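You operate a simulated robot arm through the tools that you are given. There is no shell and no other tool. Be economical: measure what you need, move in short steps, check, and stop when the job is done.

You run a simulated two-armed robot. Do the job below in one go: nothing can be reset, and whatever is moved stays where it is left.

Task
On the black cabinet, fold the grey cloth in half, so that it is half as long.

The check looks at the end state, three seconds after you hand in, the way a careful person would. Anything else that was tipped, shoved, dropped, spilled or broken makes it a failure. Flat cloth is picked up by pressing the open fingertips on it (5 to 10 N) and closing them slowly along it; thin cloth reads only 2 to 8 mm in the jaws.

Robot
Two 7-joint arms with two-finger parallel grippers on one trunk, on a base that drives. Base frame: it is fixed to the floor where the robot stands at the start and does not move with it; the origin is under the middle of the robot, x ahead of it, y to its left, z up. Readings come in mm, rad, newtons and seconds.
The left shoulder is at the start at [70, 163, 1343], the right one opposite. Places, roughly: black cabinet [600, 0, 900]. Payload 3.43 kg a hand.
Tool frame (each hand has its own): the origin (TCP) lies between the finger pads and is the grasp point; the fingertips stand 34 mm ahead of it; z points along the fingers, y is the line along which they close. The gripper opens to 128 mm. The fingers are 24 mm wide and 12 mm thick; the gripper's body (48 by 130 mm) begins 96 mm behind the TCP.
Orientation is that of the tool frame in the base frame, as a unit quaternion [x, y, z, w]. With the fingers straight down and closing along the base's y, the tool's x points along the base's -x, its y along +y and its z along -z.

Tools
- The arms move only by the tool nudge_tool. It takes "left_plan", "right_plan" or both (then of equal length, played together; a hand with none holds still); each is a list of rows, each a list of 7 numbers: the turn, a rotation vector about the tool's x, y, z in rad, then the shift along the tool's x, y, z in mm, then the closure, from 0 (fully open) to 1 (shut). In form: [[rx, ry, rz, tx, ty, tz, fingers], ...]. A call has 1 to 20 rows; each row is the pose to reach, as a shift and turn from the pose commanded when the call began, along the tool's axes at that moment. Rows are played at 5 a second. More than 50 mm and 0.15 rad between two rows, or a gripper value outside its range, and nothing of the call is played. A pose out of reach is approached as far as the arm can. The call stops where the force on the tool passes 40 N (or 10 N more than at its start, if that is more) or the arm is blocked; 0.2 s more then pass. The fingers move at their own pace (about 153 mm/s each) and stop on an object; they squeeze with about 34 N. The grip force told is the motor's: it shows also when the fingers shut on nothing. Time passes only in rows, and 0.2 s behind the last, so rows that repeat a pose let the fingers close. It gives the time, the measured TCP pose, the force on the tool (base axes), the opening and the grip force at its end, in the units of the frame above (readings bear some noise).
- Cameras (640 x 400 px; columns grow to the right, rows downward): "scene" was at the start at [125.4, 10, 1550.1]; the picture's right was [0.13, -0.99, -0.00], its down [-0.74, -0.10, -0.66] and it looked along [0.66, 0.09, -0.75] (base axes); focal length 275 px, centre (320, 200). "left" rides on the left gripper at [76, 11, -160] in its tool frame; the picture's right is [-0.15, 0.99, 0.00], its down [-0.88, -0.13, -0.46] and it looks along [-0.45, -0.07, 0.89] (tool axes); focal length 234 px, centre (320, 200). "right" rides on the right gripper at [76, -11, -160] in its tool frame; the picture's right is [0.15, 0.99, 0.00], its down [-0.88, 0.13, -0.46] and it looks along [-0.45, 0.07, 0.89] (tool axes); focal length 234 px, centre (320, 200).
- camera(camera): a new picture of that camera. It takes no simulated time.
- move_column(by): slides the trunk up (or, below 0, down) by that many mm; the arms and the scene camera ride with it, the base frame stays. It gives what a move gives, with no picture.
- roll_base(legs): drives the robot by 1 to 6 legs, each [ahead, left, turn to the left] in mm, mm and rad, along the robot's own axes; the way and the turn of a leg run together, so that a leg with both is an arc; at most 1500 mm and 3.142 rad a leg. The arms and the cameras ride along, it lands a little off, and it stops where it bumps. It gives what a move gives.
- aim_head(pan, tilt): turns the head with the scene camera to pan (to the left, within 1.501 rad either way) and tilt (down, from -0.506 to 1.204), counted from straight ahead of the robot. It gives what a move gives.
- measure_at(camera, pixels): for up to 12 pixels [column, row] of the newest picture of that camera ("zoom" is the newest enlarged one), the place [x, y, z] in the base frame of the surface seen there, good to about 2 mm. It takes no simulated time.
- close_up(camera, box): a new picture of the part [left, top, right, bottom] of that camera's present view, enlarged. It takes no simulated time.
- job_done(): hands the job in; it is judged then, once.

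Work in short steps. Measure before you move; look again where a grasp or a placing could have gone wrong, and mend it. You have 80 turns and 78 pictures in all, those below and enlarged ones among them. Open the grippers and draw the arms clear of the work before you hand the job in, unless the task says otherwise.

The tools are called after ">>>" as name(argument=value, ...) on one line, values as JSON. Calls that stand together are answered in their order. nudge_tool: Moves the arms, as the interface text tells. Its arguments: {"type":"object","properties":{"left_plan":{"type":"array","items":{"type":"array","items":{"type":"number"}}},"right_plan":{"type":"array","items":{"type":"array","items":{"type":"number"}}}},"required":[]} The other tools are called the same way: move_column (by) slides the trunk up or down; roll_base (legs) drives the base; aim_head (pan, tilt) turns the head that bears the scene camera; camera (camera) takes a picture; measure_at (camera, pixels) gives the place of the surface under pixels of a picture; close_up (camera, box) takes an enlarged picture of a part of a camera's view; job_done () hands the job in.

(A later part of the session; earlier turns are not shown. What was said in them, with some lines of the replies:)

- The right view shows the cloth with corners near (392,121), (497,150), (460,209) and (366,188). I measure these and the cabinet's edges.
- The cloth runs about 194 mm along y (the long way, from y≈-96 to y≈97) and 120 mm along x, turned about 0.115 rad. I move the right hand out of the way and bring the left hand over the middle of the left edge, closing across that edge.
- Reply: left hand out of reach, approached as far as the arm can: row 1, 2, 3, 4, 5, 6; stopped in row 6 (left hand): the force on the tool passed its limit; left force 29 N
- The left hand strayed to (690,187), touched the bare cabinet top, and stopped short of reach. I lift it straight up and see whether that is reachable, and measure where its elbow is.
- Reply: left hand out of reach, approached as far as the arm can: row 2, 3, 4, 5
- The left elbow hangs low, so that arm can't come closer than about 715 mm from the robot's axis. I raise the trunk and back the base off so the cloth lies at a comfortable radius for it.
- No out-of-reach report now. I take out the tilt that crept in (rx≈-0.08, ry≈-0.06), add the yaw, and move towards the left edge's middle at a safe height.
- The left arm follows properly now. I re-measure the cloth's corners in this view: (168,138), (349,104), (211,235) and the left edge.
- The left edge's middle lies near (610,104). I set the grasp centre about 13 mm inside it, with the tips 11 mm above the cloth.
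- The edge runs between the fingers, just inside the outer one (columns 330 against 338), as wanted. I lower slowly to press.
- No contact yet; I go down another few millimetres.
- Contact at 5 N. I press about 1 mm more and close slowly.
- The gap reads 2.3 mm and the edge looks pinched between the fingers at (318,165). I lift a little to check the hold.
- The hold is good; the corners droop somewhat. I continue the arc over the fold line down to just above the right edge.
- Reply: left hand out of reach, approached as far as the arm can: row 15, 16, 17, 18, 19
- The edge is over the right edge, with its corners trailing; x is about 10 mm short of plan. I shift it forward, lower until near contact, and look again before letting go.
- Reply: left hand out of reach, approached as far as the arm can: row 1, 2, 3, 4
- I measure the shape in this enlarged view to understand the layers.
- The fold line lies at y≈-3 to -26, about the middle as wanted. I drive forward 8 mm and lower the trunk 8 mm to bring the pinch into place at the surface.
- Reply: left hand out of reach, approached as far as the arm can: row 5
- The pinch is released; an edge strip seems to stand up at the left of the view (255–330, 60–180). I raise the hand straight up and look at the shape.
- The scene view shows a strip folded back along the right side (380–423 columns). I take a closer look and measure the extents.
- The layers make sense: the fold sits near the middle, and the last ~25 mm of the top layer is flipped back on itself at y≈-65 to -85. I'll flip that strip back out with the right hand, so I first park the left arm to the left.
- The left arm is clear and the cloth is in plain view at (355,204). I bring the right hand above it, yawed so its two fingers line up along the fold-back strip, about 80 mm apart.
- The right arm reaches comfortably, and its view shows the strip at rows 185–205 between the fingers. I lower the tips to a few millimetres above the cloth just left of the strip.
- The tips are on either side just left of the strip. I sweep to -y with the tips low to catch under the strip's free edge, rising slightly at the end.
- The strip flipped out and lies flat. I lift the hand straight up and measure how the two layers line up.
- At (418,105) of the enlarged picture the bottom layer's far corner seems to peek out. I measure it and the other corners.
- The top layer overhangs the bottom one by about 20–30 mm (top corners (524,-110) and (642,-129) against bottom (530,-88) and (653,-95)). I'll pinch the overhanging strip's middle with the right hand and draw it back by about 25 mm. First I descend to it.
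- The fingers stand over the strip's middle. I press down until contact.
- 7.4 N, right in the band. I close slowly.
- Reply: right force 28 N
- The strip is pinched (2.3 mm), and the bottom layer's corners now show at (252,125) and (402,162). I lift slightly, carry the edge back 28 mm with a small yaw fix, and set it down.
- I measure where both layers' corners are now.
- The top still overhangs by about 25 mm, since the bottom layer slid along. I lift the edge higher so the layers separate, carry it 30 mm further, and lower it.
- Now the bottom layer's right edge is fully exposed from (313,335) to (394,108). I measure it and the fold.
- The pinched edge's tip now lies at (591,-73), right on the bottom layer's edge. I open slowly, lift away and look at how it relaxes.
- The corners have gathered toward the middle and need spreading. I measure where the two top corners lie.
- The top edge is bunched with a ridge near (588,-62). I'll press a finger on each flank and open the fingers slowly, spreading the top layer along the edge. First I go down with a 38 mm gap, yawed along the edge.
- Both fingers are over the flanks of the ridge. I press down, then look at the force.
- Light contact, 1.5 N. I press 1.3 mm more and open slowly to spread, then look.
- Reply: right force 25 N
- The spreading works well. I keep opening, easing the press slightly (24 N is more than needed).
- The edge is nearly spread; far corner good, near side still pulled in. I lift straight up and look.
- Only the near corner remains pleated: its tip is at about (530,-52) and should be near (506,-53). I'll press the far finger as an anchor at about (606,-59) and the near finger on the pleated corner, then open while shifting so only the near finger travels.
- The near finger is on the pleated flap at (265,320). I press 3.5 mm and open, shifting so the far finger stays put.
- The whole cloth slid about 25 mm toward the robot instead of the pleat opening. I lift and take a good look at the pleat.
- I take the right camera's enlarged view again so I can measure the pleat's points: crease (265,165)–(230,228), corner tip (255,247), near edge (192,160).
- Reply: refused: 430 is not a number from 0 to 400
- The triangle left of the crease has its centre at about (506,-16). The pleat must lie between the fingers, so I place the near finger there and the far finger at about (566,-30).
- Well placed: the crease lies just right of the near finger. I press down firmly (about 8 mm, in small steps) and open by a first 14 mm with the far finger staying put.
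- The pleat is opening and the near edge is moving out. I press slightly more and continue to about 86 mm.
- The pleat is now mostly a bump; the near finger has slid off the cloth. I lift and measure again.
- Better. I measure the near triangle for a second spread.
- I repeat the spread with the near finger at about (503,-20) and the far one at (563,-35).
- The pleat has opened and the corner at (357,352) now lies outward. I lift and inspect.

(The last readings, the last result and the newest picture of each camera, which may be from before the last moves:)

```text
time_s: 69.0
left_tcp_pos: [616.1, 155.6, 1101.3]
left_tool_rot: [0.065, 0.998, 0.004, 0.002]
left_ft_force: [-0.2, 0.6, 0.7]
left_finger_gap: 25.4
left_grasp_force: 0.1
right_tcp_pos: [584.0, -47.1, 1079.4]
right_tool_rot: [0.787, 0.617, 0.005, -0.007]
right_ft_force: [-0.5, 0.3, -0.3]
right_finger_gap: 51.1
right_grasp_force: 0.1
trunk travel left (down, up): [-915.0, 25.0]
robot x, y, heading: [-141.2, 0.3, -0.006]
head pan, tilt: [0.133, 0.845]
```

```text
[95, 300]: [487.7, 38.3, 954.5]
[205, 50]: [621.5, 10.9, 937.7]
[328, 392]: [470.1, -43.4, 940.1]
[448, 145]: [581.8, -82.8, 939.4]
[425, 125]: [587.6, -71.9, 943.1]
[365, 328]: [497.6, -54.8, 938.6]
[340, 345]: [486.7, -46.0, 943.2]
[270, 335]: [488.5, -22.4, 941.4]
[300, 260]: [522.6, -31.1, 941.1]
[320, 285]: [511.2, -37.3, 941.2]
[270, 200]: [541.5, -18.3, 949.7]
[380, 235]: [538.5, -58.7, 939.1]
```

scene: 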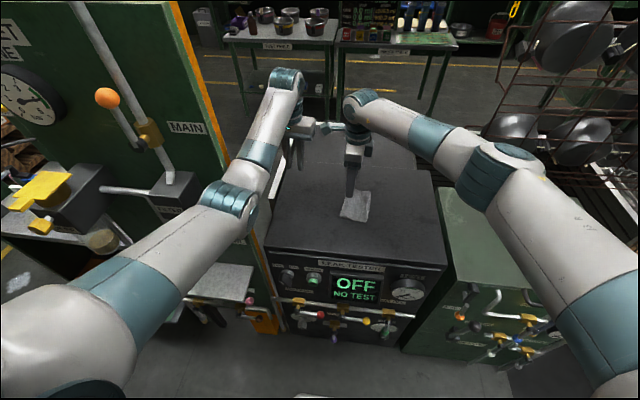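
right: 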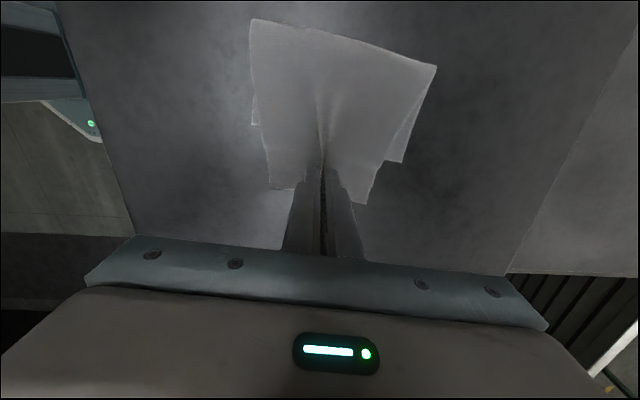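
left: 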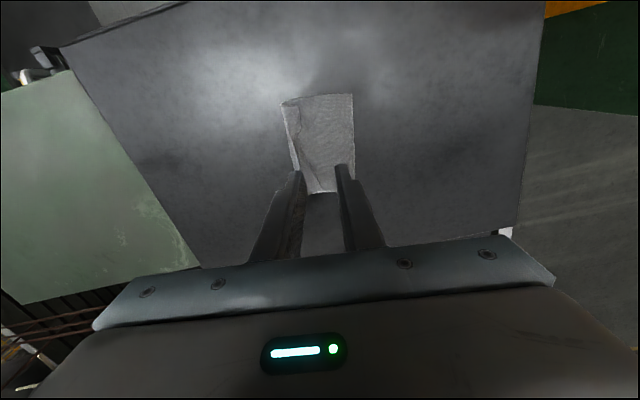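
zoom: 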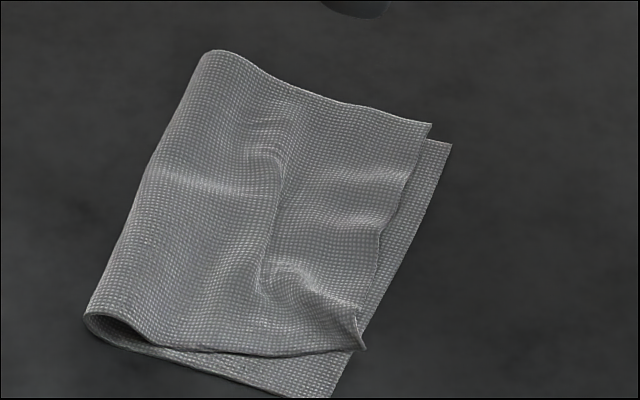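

Nearly there: the top's near corner is at (485,-50) against the bottom's (470,-43), and the far corners already line up lengthwise. One more spread, aligned with the edge, the near finger at (497,-34) and the far at (558,-56).

>>> nudge_tool(right_plan=[[0, 0, 0.05, -6, -28, 20, 0.59], [0, 0, 0.1, -11.5, -55, 50, 0.59], [0, 0, 0.1, -11.5, -55, 85, 0.59], [0, 0, 0.1, -11.5, -55, 99, 0.59], [0, 0, 0.1, -11.5, -55, 102.5, 0.59], [0, 0, 0.1, -11.5, -55, 103.2, 0.59], [0, 0, 0.1, -11.4, -56, 103.2, 0.57], [0, 0, 0.1, -11.3, -57, 103.2, 0.55], [0, 0, 0.1, -11.2, -58, 103.2, 0.53], [0, 0, 0.1, -11.1, -59, 103.2, 0.51], [0, 0, 0.1, -11, -60, 103.2, 0.49], [0, 0, 0.1, -10.9, -61, 103.2, 0.47], [0, 0, 0.1, -10.9, -61, 103.2, 0.46]])

>>> close_up(camera="right", box=[200, 80, 420, 240])

>>> close_up(camera="scene", box=[325, 192, 380, 236])

```text
time_s: 71.8
left_tcp_pos: [616.6, 157.6, 1101.8]
left_tool_rot: [0.065, 0.998, 0.005, 0.001]
left_ft_force: [0.2, 0.3, 0.2]
left_finger_gap: 25.7
left_grasp_force: 0.1
right_tcp_pos: [517.8, -41.8, 977.7]
right_tool_rot: [0.817, 0.576, 0.005, -0.007]
right_ft_force: [0.9, -0.5, 0.8]
right_finger_gap: 68.9
right_grasp_force: 0.0
trunk travel left (down, up): [-915.0, 25.0]
robot x, y, heading: [-146.4, -0.7, 0.001]
head pan, tilt: [0.133, 0.845]
```

```text
2.50 times, centred on (310, 160) of right
```

zoom: 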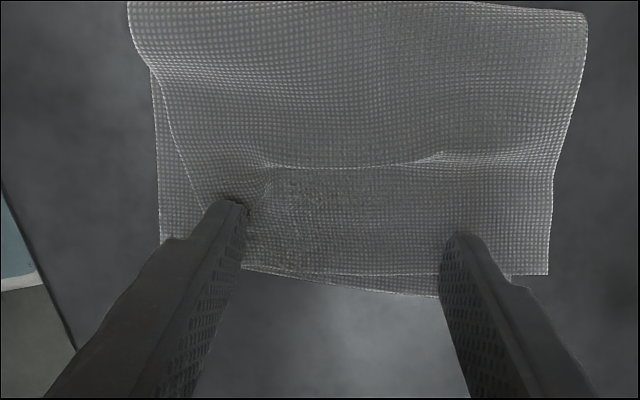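

```text
9.09 times, centred on (352, 214) of scene
```

zoom: 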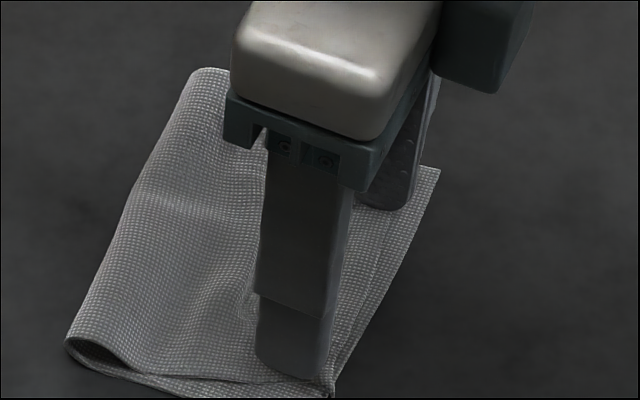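

I lift and check the result.

>>> nudge_tool(right_plan=[[0, 0, 0, 0, 0, -10, 0.46], [0, 0, 0, 0, 0, -40, 0.46], [0, 0, 0, 0, 0, -80, 0.46], [0, 0, 0, -10, 40, -105, 0.5], [0, 0, 0, -10, 80, -105, 0.6], [0, 0, 0, -10, 80, -105, 0.6]])

>>> close_up(camera="right", box=[150, 60, 350, 190])

>>> close_up(camera="scene", box=[320, 192, 380, 240])

>>> measure_at(camera="right", pixels=[[200, 100]])

```text
time_s: 73.2
left_tcp_pos: [617.7, 157.6, 1102.7]
left_tool_rot: [0.066, 0.998, 0.004, 0.001]
left_ft_force: [-0.4, 0.0, 0.2]
left_finger_gap: 25.8
left_grasp_force: 0.0
right_tcp_pos: [590.3, -80.2, 1083.3]
right_tool_rot: [0.817, 0.577, 0.004, -0.006]
right_ft_force: [0.1, 0.2, -0.7]
right_finger_gap: 51.3
right_grasp_force: 0.1
trunk travel left (down, up): [-915.0, 25.0]
robot x, y, heading: [-141.2, -2.9, -0.001]
head pan, tilt: [0.133, 0.845]
```

```text
3.08 times, centred on (250, 125) of right
```

zoom: 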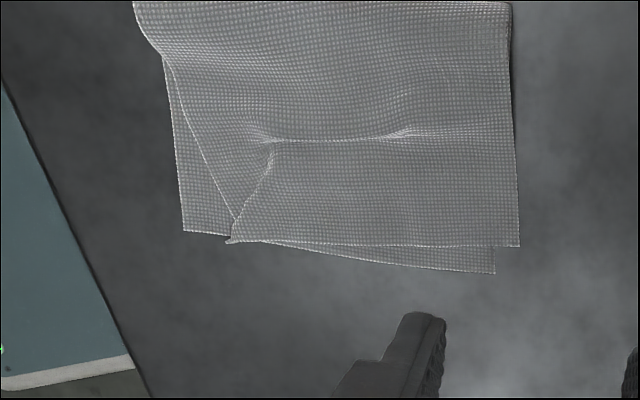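

```text
8.33 times, centred on (350, 216) of scene
```

zoom: 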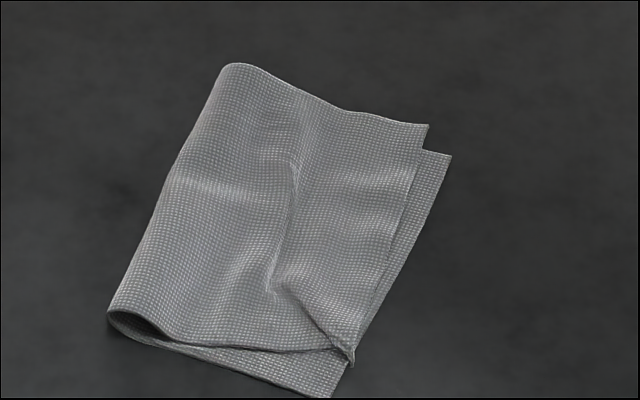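

```text
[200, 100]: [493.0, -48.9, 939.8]
```

Only a small ridge at the near corner is left, plus a soft bump. I measure for a final, firmer spread.

>>> measure_at(camera="zoom", pixels=[[112, 312], [235, 68], [330, 394], [447, 157], [425, 128], [350, 352], [335, 345], [280, 345], [310, 310], [275, 290], [295, 330], [390, 250]])

```text
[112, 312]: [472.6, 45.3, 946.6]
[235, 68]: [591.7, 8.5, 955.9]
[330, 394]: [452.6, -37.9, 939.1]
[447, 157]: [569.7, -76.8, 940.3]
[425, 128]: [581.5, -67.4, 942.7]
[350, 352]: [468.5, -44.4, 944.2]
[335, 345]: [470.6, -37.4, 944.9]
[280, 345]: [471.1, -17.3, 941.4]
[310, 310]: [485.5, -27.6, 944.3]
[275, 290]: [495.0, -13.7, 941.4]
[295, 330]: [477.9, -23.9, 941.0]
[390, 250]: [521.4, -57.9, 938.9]
```

The top layer is now spread to 116 of 122 mm. Its corners lie within about 17 mm of the bottom's, and the folded length is about 88–90 mm of the original 194. That is a sound half fold, so I open both grippers and draw the arms clear.

>>> nudge_tool(right_plan=[[0, 0, 0, -20, 0, -40, 0.4], [0, 0, 0, -50, 5, -75, 0.2], [0, 0, 0, -90, 10, -100, 0], [0, 0, 0, -130, 10, -120, 0], [0, 0, 0, -170, 10, -135, 0], [0, 0, 0, -210, 10, -150, 0], [0, 0, 0, -210, 10, -150, 0]], left_plan=[[0, 0, 0, 0, 15, -5, 0.6], [0, 0, 0, 0, 30, -10, 0.4], [0, 0, 0, 0, 50, -15, 0.2], [0, 0, 0, 0, 70, -20, 0], [0, 0, 0, 0, 90, -20, 0], [0, 0, 0, 0, 90, -20, 0], [0, 0, 0, 0, 90, -20, 0]])

>>> camera(camera="scene")

>>> close_up(camera="scene", box=[320, 192, 380, 240])

```text
time_s: 74.8
left_tcp_pos: [644.7, 167.8, 1121.7]
left_tool_rot: [0.105, 0.994, 0.009, 0.0]
left_ft_force: [0.0, 0.1, 0.1]
left_finger_gap: 128.0
left_grasp_force: 0.0
right_tcp_pos: [517.1, -349.0, 1234.8]
right_tool_rot: [0.837, 0.547, 0.015, -0.007]
right_ft_force: [0.4, 0.4, 0.0]
right_finger_gap: 128.1
right_grasp_force: 0.1
trunk travel left (down, up): [-915.0, 25.0]
robot x, y, heading: [-120.8, -7.5, -0.074]
head pan, tilt: [0.133, 0.845]
```

```text
6 pictures are left
```

scene: 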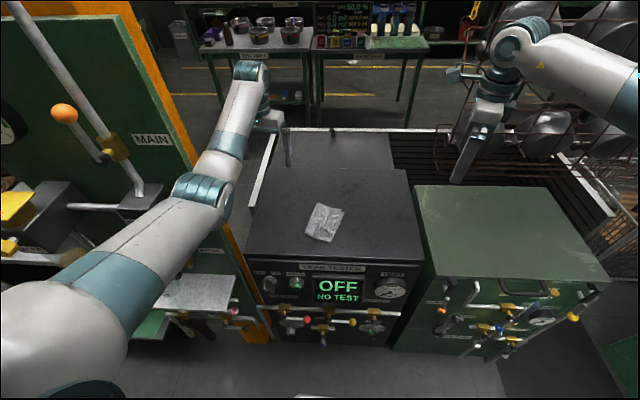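

```text
8.33 times, centred on (350, 216) of scene
```

zoom: 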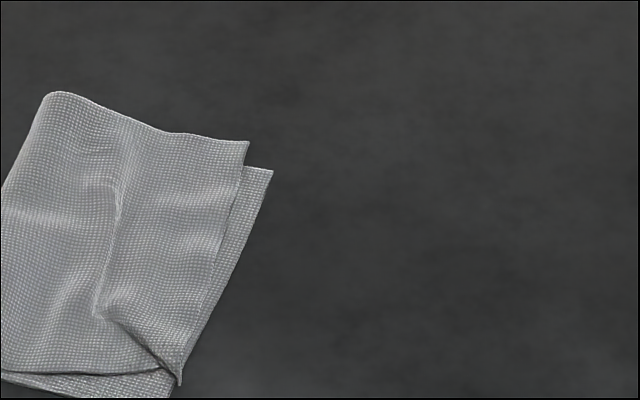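

The base has turned slightly (heading -0.074), so the left forearm was probably leaning on the machine at the left. I bring the left hand back inward and up to release that contact, and check that nothing was moved.

>>> nudge_tool(left_plan=[[0, 0, 0, 0, -15, -5, 0], [0, 0, 0, 0, -30, -10, 0], [0, 0, 0, 0, -45, -15, 0], [0, 0, 0, 0, -45, -15, 0], [0, 0, 0, 0, -45, -15, 0]])

>>> camera(camera="scene")

```text
time_s: 76.0
left_tcp_pos: [627.6, 132.1, 1118.8]
left_tool_rot: [0.099, 0.995, 0.006, -0.014]
left_ft_force: [-1.3, 0.3, 0.3]
left_finger_gap: 128.3
left_grasp_force: 0.1
right_tcp_pos: [523.2, -337.7, 1230.4]
right_tool_rot: [0.832, 0.555, 0.011, -0.009]
right_ft_force: [-1.3, -0.5, -1.3]
right_finger_gap: 128.3
right_grasp_force: 0.0
trunk travel left (down, up): [-915.0, 25.0]
robot x, y, heading: [-131.6, -12.0, -0.057]
head pan, tilt: [0.133, 0.845]
```

```text
4 pictures are left
```

scene: 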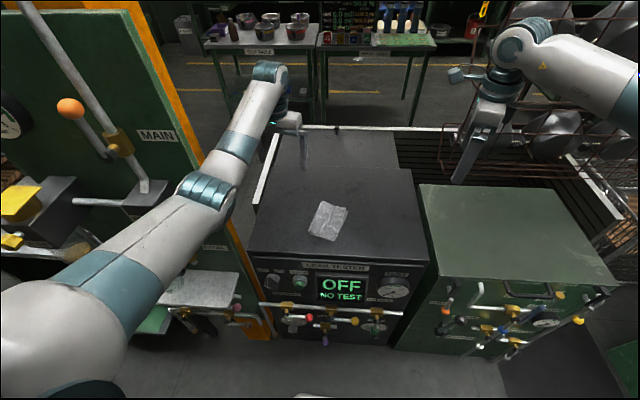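

The contact is easing (the heading is returning), the machine on the left and the rack look unchanged, and the folded cloth lies at (328,220) with both hands open and clear. I hand in.

>>> job_done()

```text
The job is handed in.
```

I folded the grey cloth in half on the black cabinet and handed the job in. It is now about 90 mm long, down from 194 mm, but the fold is not perfectly neat.

- **Fold:** the top layer's corners sit up to 17 mm off the bottom layer's. A small ridge remains at the near corner, and there is a soft bump across the middle.
- **Position:** the cloth slid about 75 mm toward the robot and turned about 0.2 rad while I spread the top layer flat.
- **Contact:** while drawing the arms clear, the robot's base turned slightly. I think the left arm pressed against the machine at the left, so I backed it off. Nothing looked moved in the last picture.

Both grippers were open and clear of the cloth when I handed in.
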